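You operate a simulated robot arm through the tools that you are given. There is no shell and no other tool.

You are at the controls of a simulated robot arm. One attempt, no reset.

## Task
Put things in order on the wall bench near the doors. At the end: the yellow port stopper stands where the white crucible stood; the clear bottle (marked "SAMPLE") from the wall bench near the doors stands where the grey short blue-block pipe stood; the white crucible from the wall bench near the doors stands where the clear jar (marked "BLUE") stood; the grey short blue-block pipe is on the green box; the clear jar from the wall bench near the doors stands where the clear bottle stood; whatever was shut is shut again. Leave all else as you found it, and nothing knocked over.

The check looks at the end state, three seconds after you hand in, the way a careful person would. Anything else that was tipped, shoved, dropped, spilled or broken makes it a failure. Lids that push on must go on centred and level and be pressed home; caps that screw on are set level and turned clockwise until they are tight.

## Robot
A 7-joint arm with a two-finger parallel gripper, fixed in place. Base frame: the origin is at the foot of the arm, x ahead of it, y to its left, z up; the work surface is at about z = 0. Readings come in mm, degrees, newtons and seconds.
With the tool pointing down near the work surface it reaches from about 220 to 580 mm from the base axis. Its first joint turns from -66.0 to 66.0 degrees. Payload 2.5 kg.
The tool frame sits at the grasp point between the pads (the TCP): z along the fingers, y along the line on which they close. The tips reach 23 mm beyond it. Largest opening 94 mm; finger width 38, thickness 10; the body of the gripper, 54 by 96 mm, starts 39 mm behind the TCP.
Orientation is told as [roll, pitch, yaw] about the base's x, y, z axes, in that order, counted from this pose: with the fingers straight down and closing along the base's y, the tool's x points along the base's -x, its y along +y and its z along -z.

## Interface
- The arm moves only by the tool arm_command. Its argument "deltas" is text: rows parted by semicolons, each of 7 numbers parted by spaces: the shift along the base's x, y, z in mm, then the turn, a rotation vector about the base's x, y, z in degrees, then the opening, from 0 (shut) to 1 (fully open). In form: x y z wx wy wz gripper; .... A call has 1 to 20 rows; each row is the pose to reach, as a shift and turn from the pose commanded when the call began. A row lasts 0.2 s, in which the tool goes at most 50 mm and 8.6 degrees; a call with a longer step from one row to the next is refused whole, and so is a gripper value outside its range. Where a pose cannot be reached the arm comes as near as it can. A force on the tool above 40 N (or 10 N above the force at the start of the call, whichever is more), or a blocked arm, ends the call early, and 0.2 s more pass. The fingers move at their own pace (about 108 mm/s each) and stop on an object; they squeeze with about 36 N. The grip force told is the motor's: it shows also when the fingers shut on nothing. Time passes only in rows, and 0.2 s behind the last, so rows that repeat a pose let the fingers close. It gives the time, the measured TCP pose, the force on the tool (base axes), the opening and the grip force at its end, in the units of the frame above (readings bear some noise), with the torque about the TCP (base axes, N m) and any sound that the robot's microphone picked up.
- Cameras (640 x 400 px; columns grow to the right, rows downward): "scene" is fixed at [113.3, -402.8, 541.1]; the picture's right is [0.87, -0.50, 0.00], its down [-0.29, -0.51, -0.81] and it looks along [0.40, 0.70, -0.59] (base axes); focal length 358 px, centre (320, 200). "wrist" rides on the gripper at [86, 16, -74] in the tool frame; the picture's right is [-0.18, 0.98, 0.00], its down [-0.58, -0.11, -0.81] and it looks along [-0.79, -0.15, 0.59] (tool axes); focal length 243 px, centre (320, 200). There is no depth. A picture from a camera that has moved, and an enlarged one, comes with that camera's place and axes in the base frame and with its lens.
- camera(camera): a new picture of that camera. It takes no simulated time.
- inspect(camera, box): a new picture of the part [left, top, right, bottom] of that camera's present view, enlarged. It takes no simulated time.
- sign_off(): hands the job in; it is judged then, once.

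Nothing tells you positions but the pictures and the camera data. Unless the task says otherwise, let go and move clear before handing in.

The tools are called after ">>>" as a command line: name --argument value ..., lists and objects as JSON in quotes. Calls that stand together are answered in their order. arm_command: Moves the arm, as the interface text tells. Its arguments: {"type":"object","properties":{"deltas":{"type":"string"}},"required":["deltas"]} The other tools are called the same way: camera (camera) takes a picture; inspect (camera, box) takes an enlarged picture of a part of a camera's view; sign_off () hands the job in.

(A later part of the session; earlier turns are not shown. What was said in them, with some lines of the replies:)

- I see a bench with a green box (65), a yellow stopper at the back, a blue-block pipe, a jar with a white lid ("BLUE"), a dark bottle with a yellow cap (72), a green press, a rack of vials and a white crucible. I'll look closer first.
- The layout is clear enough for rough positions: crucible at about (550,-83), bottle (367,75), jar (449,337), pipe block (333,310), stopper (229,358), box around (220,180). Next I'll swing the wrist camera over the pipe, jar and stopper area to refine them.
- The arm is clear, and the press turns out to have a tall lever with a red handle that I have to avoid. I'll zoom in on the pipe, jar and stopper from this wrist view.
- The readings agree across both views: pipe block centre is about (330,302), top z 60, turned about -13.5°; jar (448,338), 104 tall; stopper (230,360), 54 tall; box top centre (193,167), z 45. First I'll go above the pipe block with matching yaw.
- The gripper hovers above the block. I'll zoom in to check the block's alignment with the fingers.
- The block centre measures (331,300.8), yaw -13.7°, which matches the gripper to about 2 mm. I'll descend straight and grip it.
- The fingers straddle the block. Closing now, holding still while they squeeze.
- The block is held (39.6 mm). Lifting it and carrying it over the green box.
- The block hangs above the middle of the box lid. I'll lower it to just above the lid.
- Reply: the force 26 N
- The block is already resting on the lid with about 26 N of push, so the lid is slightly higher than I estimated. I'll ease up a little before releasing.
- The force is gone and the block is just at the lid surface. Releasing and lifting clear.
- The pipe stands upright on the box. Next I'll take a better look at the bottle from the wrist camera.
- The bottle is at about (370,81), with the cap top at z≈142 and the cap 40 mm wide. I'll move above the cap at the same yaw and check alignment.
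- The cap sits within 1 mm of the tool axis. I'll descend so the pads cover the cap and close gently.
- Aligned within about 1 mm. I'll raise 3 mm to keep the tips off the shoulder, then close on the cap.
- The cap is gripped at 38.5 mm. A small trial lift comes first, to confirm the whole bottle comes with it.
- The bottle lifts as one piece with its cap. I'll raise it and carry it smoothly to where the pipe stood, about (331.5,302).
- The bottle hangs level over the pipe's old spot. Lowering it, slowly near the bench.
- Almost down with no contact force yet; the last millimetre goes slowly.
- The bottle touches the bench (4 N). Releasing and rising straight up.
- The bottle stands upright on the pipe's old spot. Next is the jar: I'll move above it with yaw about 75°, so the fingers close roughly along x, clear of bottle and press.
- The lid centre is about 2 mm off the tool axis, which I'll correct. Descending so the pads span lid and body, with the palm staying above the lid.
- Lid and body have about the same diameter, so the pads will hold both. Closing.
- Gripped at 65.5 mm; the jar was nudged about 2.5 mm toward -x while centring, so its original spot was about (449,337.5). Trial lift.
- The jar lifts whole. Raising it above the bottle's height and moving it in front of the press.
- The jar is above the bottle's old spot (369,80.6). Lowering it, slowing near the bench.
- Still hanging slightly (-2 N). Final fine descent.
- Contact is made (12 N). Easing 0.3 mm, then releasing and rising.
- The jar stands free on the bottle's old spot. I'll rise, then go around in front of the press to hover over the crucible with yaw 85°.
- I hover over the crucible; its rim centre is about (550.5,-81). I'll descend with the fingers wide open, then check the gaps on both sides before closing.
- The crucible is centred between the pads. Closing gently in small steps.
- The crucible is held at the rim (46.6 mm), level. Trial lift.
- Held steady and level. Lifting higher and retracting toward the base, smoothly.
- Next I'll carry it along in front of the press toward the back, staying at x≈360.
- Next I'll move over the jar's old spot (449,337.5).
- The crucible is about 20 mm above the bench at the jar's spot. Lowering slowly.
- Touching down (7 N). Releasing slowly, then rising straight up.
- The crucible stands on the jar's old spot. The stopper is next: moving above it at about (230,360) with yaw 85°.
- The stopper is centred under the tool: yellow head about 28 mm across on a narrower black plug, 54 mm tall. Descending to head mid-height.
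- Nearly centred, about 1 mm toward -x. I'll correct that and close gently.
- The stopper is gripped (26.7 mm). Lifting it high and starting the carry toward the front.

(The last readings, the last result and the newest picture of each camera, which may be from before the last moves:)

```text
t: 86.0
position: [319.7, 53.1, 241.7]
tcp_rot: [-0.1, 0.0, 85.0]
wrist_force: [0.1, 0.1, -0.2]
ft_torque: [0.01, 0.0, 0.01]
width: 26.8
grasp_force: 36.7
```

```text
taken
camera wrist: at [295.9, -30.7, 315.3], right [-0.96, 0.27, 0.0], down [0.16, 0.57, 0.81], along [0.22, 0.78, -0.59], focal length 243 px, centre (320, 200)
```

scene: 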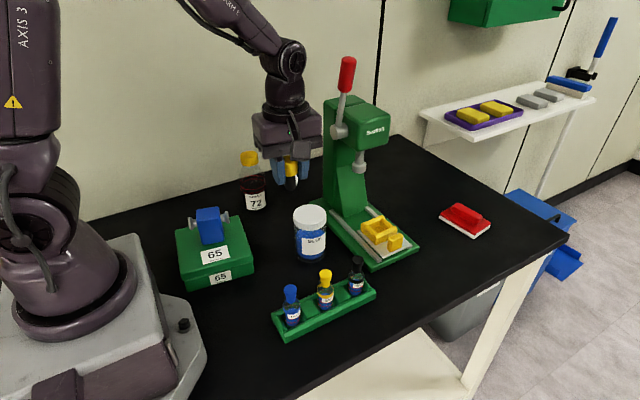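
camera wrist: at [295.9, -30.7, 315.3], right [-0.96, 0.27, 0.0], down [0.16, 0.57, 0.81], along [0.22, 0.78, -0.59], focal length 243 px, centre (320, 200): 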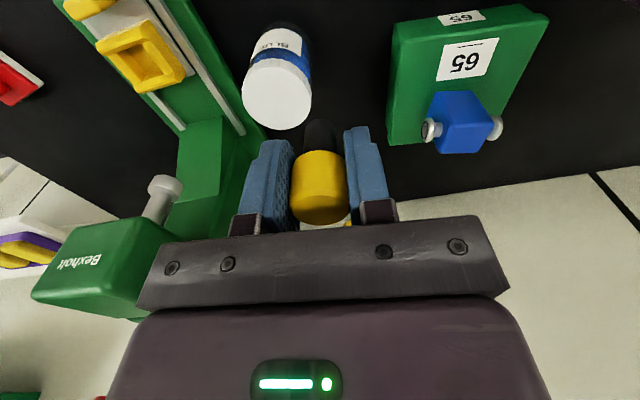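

Continuing around the front of the press to above the crucible's old spot (549,-81).

>>> arm_command --deltas "3 -12 0 0 0 0 0.18; 10 -38 0 0 0 0 0.18; 17 -68 0 0 0 0 0.18; 24 -98 0 0 0 0 0.18; 32 -122 0 0 0 0 0.18; 45 -134 0 0 0 0 0.18; 66 -136.7 0 0 0 0 0.18; 95 -136.7 0 0 0 0 0.18; 125 -136.7 0 0 0 0 0.18; 155 -136.7 0 0 0 0 0.18; 183 -136.7 0 0 0 0 0.18; 207 -136.7 0 0 0 0 0.18; 222 -136.7 0 0 0 0 0.18; 229.6 -136.7 0 0 0 0 0.18; 229.6 -136.7 -10 0 0 0 0.18; 229.6 -136.7 -35 0 0 0 0.18; 229.6 -136.7 -65 0 0 0 0.18; 229.6 -136.7 -95 0 0 0 0.18; 229.6 -136.7 -110 0 0 0 0.18; 229.6 -136.7 -110 0 0 0 0.18"

>>> camera --camera "scene"

>>> camera --camera "wrist"

>>> inspect --camera "scene" --box '[360, 160, 520, 300]'

```text
t: 90.2
position: [548.6, -82.7, 132.2]
tcp_rot: [0.0, -0.1, 85.0]
wrist_force: [0.6, 0.0, 0.1]
ft_torque: [-0.04, 0.01, -0.02]
width: 26.6
grasp_force: 35.8
```

```text
taken
```

scene: 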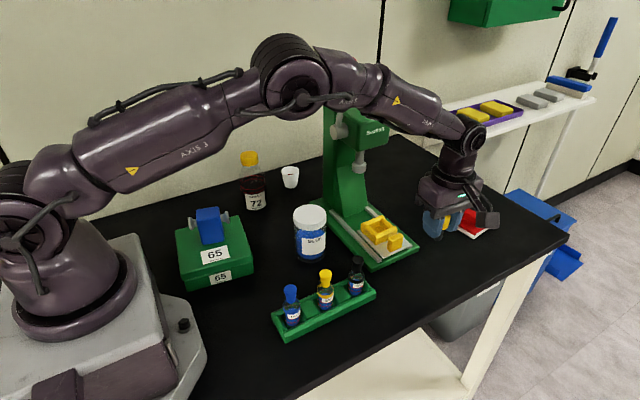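

```text
taken
camera wrist: at [523.9, -167.7, 206.3], right [-0.96, 0.27, 0.0], down [0.16, 0.57, 0.81], along [0.22, 0.78, -0.59], focal length 243 px, centre (320, 200)
```

wrist: 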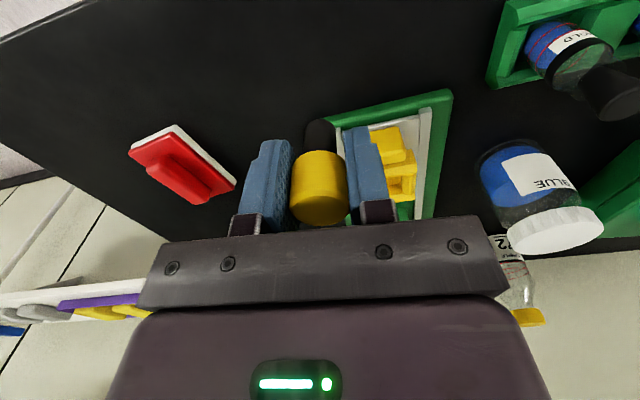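

```text
2.86 times, centred on (440, 230) of scene
camera zoom: at [113.3, -402.8, 541.1], right [0.87, -0.5, 0.0], down [-0.29, -0.51, -0.81], along [0.4, 0.7, -0.59], focal length 1024 px, centre (-23, 114)
```

zoom: 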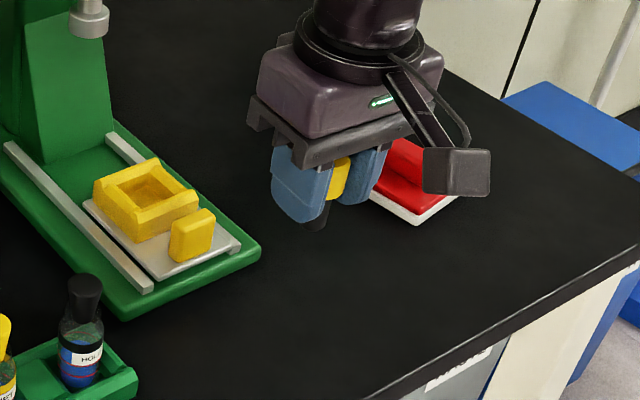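

The stopper is above the spot. Lowering, then the last millimetres finely.

>>> arm_command --deltas "0 0 -15 0 0 0 0.18; 0 0 -35 0 0 0 0.18; 0 0 -55 0 0 0 0.18; 0 0 -70 0 0 0 0.18; 0 0 -80 0 0 0 0.18; 0 0 -86 0 0 0 0.18; 0 0 -88 0 0 0 0.18; 0 0 -89 0 0 0 0.18; 0 0 -89 0 0 0 0.18"

>>> inspect --camera "scene" --box '[360, 160, 520, 300]'

```text
t: 92.2
position: [549.0, -81.8, 42.7]
tcp_rot: [-0.1, 0.1, 85.1]
wrist_force: [0.3, 0.1, 0.0]
ft_torque: [0.02, -0.02, -0.02]
width: 26.4
grasp_force: 36.8
```

```text
2.86 times, centred on (440, 230) of scene
camera zoom: at [113.3, -402.8, 541.1], right [0.87, -0.5, 0.0], down [-0.29, -0.51, -0.81], along [0.4, 0.7, -0.59], focal length 1024 px, centre (-23, 114)
```

zoom: 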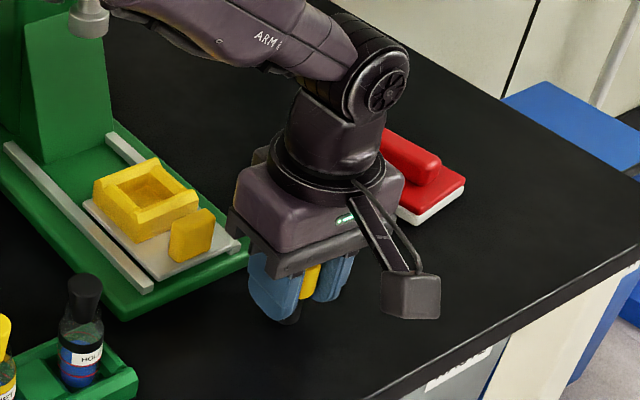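

>>> arm_command --deltas "0 0 -0.5 0 0 0 0.18; 0 0 -1 0 0 0 0.18; 0 0 -1 0 0 0 0.18"

```text
t: 93.0
position: [549.3, -81.6, 40.7]
tcp_rot: [0.0, 0.0, 85.1]
wrist_force: [-0.7, 0.6, -1.0]
ft_torque: [0.02, -0.01, 0.0]
width: 26.4
grasp_force: 35.7
```

>>> arm_command --deltas "0 0 -0.6 0 0 0 0.18; 0 0 -0.6 0 0 0 0.18"

```text
t: 93.6
position: [548.7, -81.9, 40.9]
tcp_rot: [0.0, 0.0, 84.9]
wrist_force: [0.0, 0.2, 0.0]
ft_torque: [0.01, 0.01, 0.01]
width: 26.8
grasp_force: 35.3
```

>>> arm_command --deltas "0 0 -0.6 0 0 0 0.18; 0 0 -0.6 0 0 0 0.18"

```text
t: 94.2
position: [549.3, -80.3, 40.1]
tcp_rot: [0.0, -0.1, 85.0]
wrist_force: [-3.8, -0.1, 4.9]
ft_torque: [-0.03, 0.15, -0.03]
width: 26.4
grasp_force: 35.7
```

>>> inspect --camera "scene" --box '[400, 210, 480, 290]'

>>> inspect --camera "wrist" --box '[200, 80, 460, 240]'

```text
5.00 times, centred on (440, 250) of scene
camera zoom: at [113.3, -402.8, 541.1], right [0.87, -0.5, 0.0], down [-0.29, -0.51, -0.81], along [0.4, 0.7, -0.59], focal length 1792 px, centre (-280, -50)
```

zoom: 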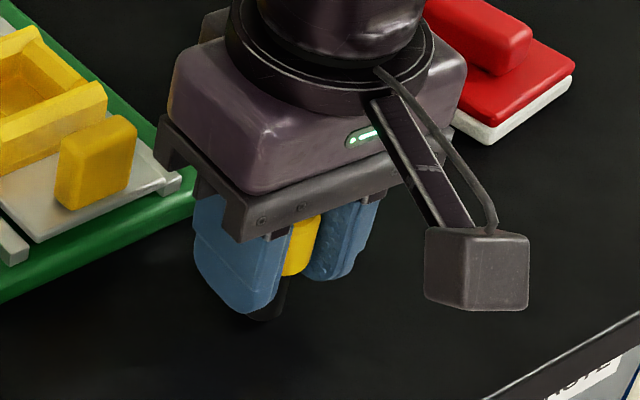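

```text
2.46 times, centred on (330, 160) of wrist
camera zoom: at [525.1, -165.8, 114.8], right [-0.96, 0.27, 0.0], down [0.16, 0.57, 0.81], along [0.22, 0.78, -0.59], focal length 597 px, centre (295, 298)
```

zoom: 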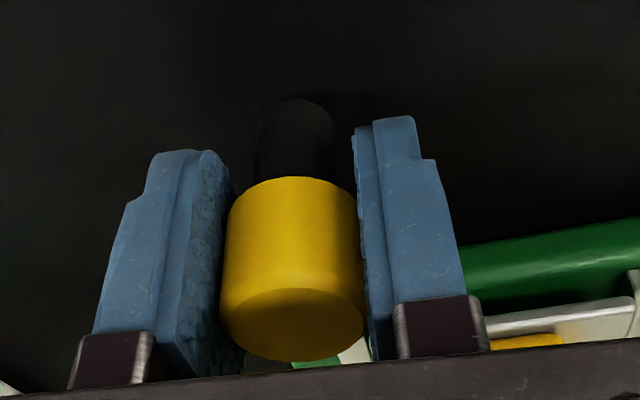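

The stopper is upright and touching the bench. Easing 0.2 mm, then opening slowly.

>>> arm_command --deltas "0 0 0.2 0 0 0 0.18; 0 0 0.2 0 0 0 0.32; 0 0 0.2 0 0 0 0.36; 0 0 0.2 0 0 0 0.45; 0 0 0.2 0 0 0 0.6; 0 0 0.2 0 0 0 0.8; 0 0 0.2 0 0 0 0.8"

>>> inspect --camera "wrist" --box '[200, 80, 460, 240]'

>>> inspect --camera "scene" --box '[400, 210, 480, 290]'

```text
t: 95.8
position: [549.7, -81.2, 42.4]
tcp_rot: [0.0, 0.1, 85.0]
wrist_force: [-0.4, 0.2, -0.2]
ft_torque: [0.02, 0.04, 0.01]
width: 75.2
grasp_force: 0.2
```

```text
2.46 times, centred on (330, 160) of wrist
camera zoom: at [525.2, -165.8, 114.8], right [-0.96, 0.27, 0.0], down [0.16, 0.57, 0.81], along [0.22, 0.78, -0.59], focal length 597 px, centre (295, 298)
```

zoom: 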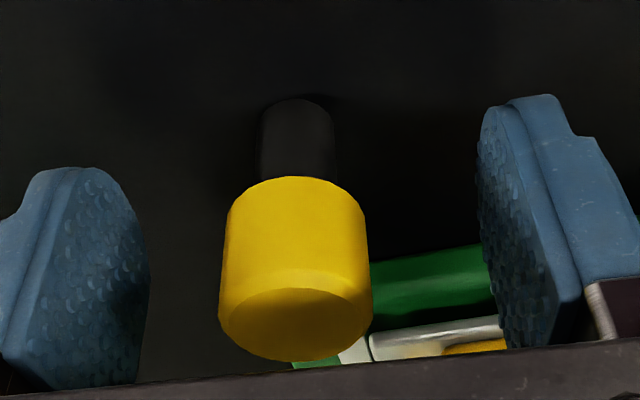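

```text
5.00 times, centred on (440, 250) of scene
camera zoom: at [113.3, -402.8, 541.1], right [0.87, -0.5, 0.0], down [-0.29, -0.51, -0.81], along [0.4, 0.7, -0.59], focal length 1792 px, centre (-280, -50)
```

zoom: 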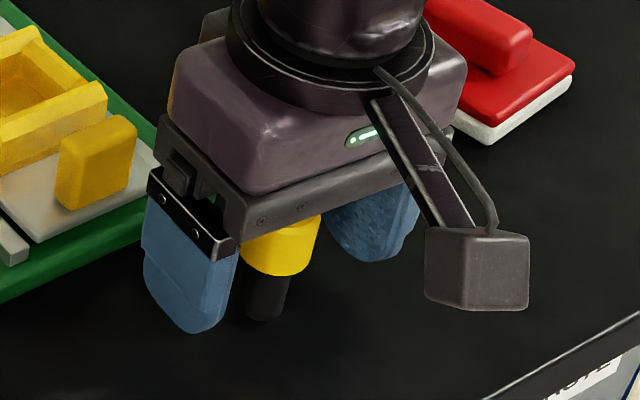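

The stopper stands upright between the open fingers. Rising straight up and retreating away from the work.

>>> arm_command --deltas "0 0 5 0 0 0 0.9; 0 0 20 0 0 0 0.9; 0 0 50 0 0 0 0.9; 0 0 90 0 0 0 0.9; 0 0 130 0 0 0 0.9; 0 0 170 0 0 0 0.9; -20 0 200 0 0 0 1; -60 0 215 0 0 0 1; -100 0 225 0 0 0 1; -140 0 235 0 0 0 1; -180 0 245 0 0 0 1; -210 0 255 0 0 0 1; -230 0 260 0 0 0 1; -240 0 260 0 0 0 1; -240 0 260 0 0 0 1"

>>> camera --camera "scene"

>>> inspect --camera "scene" --box '[160, 130, 340, 300]'

>>> inspect --camera "scene" --box '[270, 180, 470, 340]'

```text
t: 99.0
position: [307.7, -81.7, 300.9]
tcp_rot: [0.1, 0.0, 85.0]
wrist_force: [0.1, -0.4, 0.6]
ft_torque: [-0.01, 0.01, 0.0]
width: 94.0
grasp_force: 0.1
```

```text
taken
```

scene: 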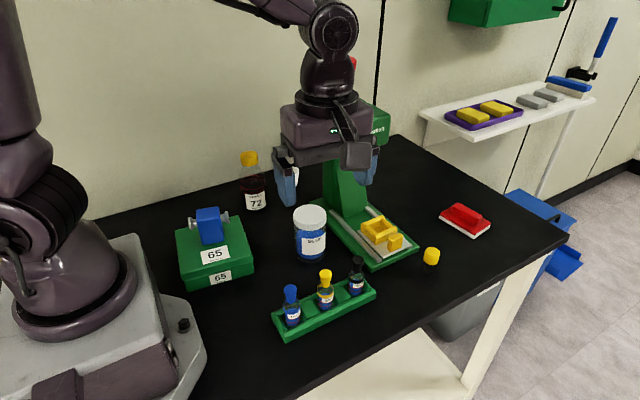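

```text
2.35 times, centred on (250, 215) of scene
camera zoom: at [113.3, -402.8, 541.1], right [0.87, -0.5, 0.0], down [-0.29, -0.51, -0.81], along [0.4, 0.7, -0.59], focal length 844 px, centre (485, 165)
```

zoom: 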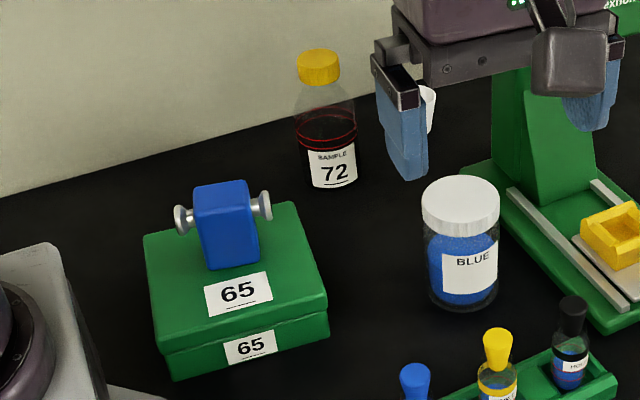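

```text
2.50 times, centred on (370, 260) of scene
camera zoom: at [113.3, -402.8, 541.1], right [0.87, -0.5, 0.0], down [-0.29, -0.51, -0.81], along [0.4, 0.7, -0.59], focal length 896 px, centre (195, 50)
```

zoom: 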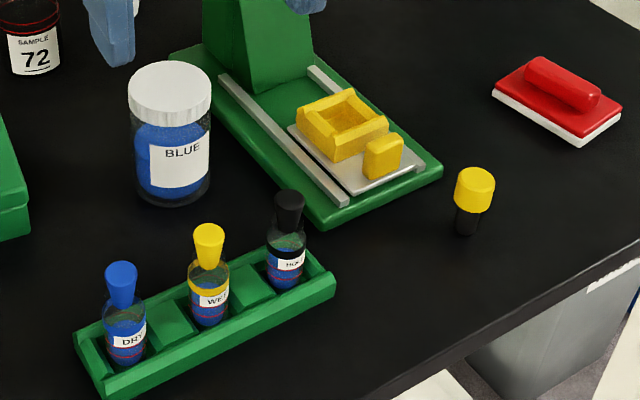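

All items appear in place; only the crucible and lever are hidden by the gripper. I'll move the arm aside at height for a final unobstructed check.

>>> arm_command --deltas "-10 20 10 0 0 -4 1; -25 50 15 0 0 -8 1; -40 85 15 0 0 -12 1; -55 120 15 0 0 -16 1; -70 155 15 0 0 -20 1; -80 190 15 0 0 -24 1; -90 220 15 0 0 -28 1; -96 245 15 0 0 -31 1; -98 260 15 0 0 -31 1; -98 260 15 0 0 -31 1"

>>> camera --camera "scene"

>>> inspect --camera "scene" --box '[160, 130, 340, 300]'

>>> inspect --camera "scene" --box '[290, 40, 450, 200]'

>>> camera --camera "wrist"

```text
t: 101.2
position: [210.4, 179.5, 315.1]
tcp_rot: [0.0, -0.1, 53.9]
wrist_force: [0.4, -0.3, 0.1]
ft_torque: [-0.01, -0.03, 0.01]
width: 94.1
grasp_force: 0.1
```

```text
taken
```

scene: 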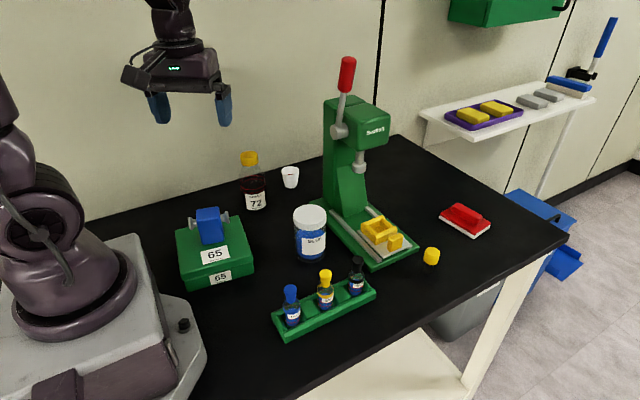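

```text
2.35 times, centred on (250, 215) of scene
camera zoom: at [113.3, -402.8, 541.1], right [0.87, -0.5, 0.0], down [-0.29, -0.51, -0.81], along [0.4, 0.7, -0.59], focal length 844 px, centre (485, 165)
```

zoom: 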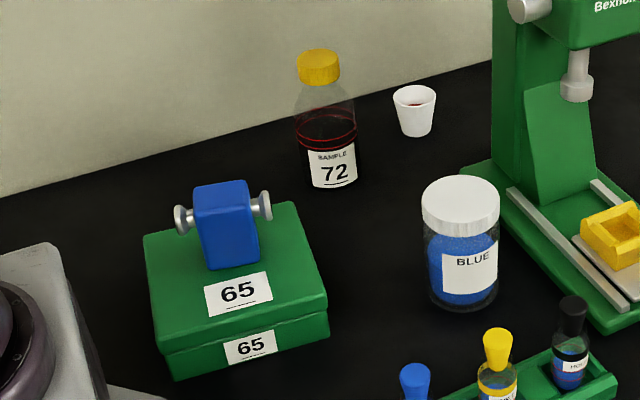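

```text
2.50 times, centred on (370, 120) of scene
camera zoom: at [113.3, -402.8, 541.1], right [0.87, -0.5, 0.0], down [-0.29, -0.51, -0.81], along [0.4, 0.7, -0.59], focal length 896 px, centre (195, 400)
```

zoom: 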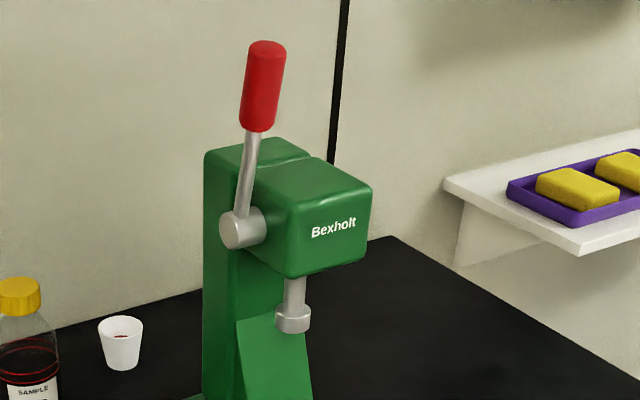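

```text
taken
camera wrist: at [146.8, 119.5, 389.6], right [-0.69, 0.73, 0.0], down [0.43, 0.41, 0.81], along [0.59, 0.55, -0.59], focal length 243 px, centre (320, 200)
```

wrist: 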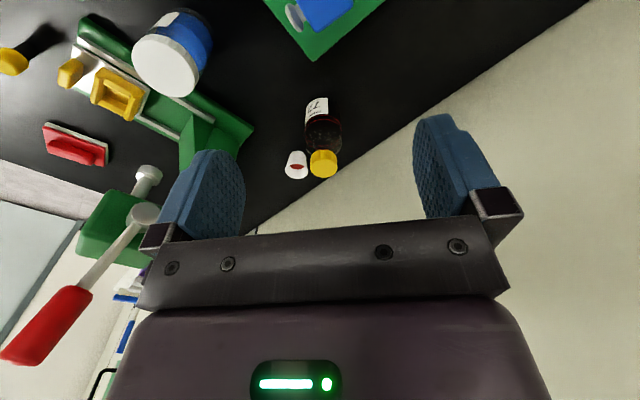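

Everything appears in place and the press lever is unchanged. One last zoom will check the bottle cap and jar lid before handing in.

>>> inspect --camera "scene" --box '[230, 140, 330, 210]'

>>> inspect --camera "scene" --box '[280, 190, 350, 280]'

>>> inspect --camera "scene" --box '[400, 220, 470, 290]'

```text
5.71 times, centred on (280, 175) of scene
camera zoom: at [113.3, -402.8, 541.1], right [0.87, -0.5, 0.0], down [-0.29, -0.51, -0.81], along [0.4, 0.7, -0.59], focal length 2048 px, centre (549, 343)
```

zoom: 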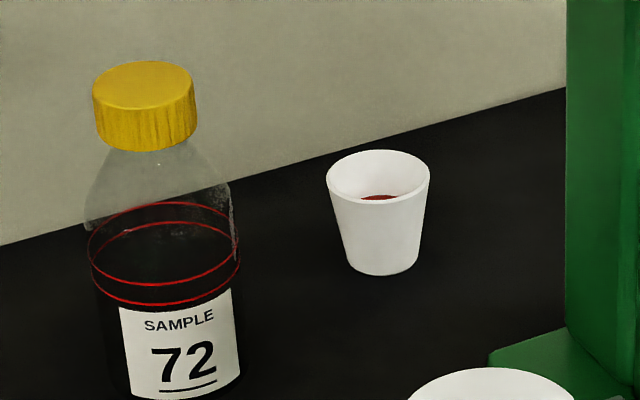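

```text
4.44 times, centred on (315, 235) of scene
camera zoom: at [113.3, -402.8, 541.1], right [0.87, -0.5, 0.0], down [-0.29, -0.51, -0.81], along [0.4, 0.7, -0.59], focal length 1593 px, centre (342, 44)
```

zoom: 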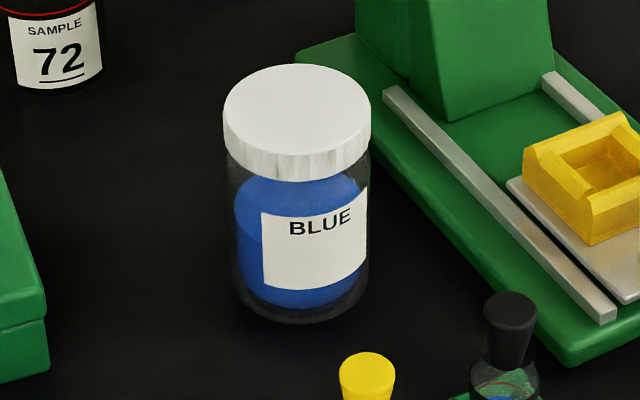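

```text
5.71 times, centred on (435, 255) of scene
camera zoom: at [113.3, -402.8, 541.1], right [0.87, -0.5, 0.0], down [-0.29, -0.51, -0.81], along [0.4, 0.7, -0.59], focal length 2048 px, centre (-337, -114)
```

zoom: 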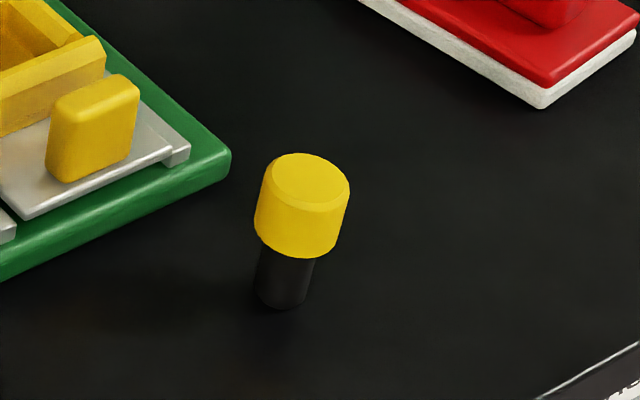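

All five items stand upright in their places: the pipe is on the box, the cap and lid are level and shut, the crucible still holds its contents, and the rest looks untouched. The arm is clear, so I'm handing in.

>>> sign_off

```text
The job is handed in.
```

I moved all five items to their places and handed the job in; the check's result hasn't come back. In the last pictures everything stood upright and the arm was clear:

| Item | Now stands | Condition |
|---|---|---|
| Blue-block pipe | On the green box lid | Upright |
| "SAMPLE" bottle | Where the pipe stood | Cap level and shut |
| "BLUE" jar | Where the bottle stood | Lid level and shut |
| White crucible | Where the jar stood | Contents still inside |
| Yellow stopper | Where the crucible stood | Upright |

By the pictures, each item stands within a few millimetres of its target. I never opened the cap, the lid or the box. I carried the bottle by its cap without turning it. The green box, press and lever, vial rack and red block looked as they did at the start.
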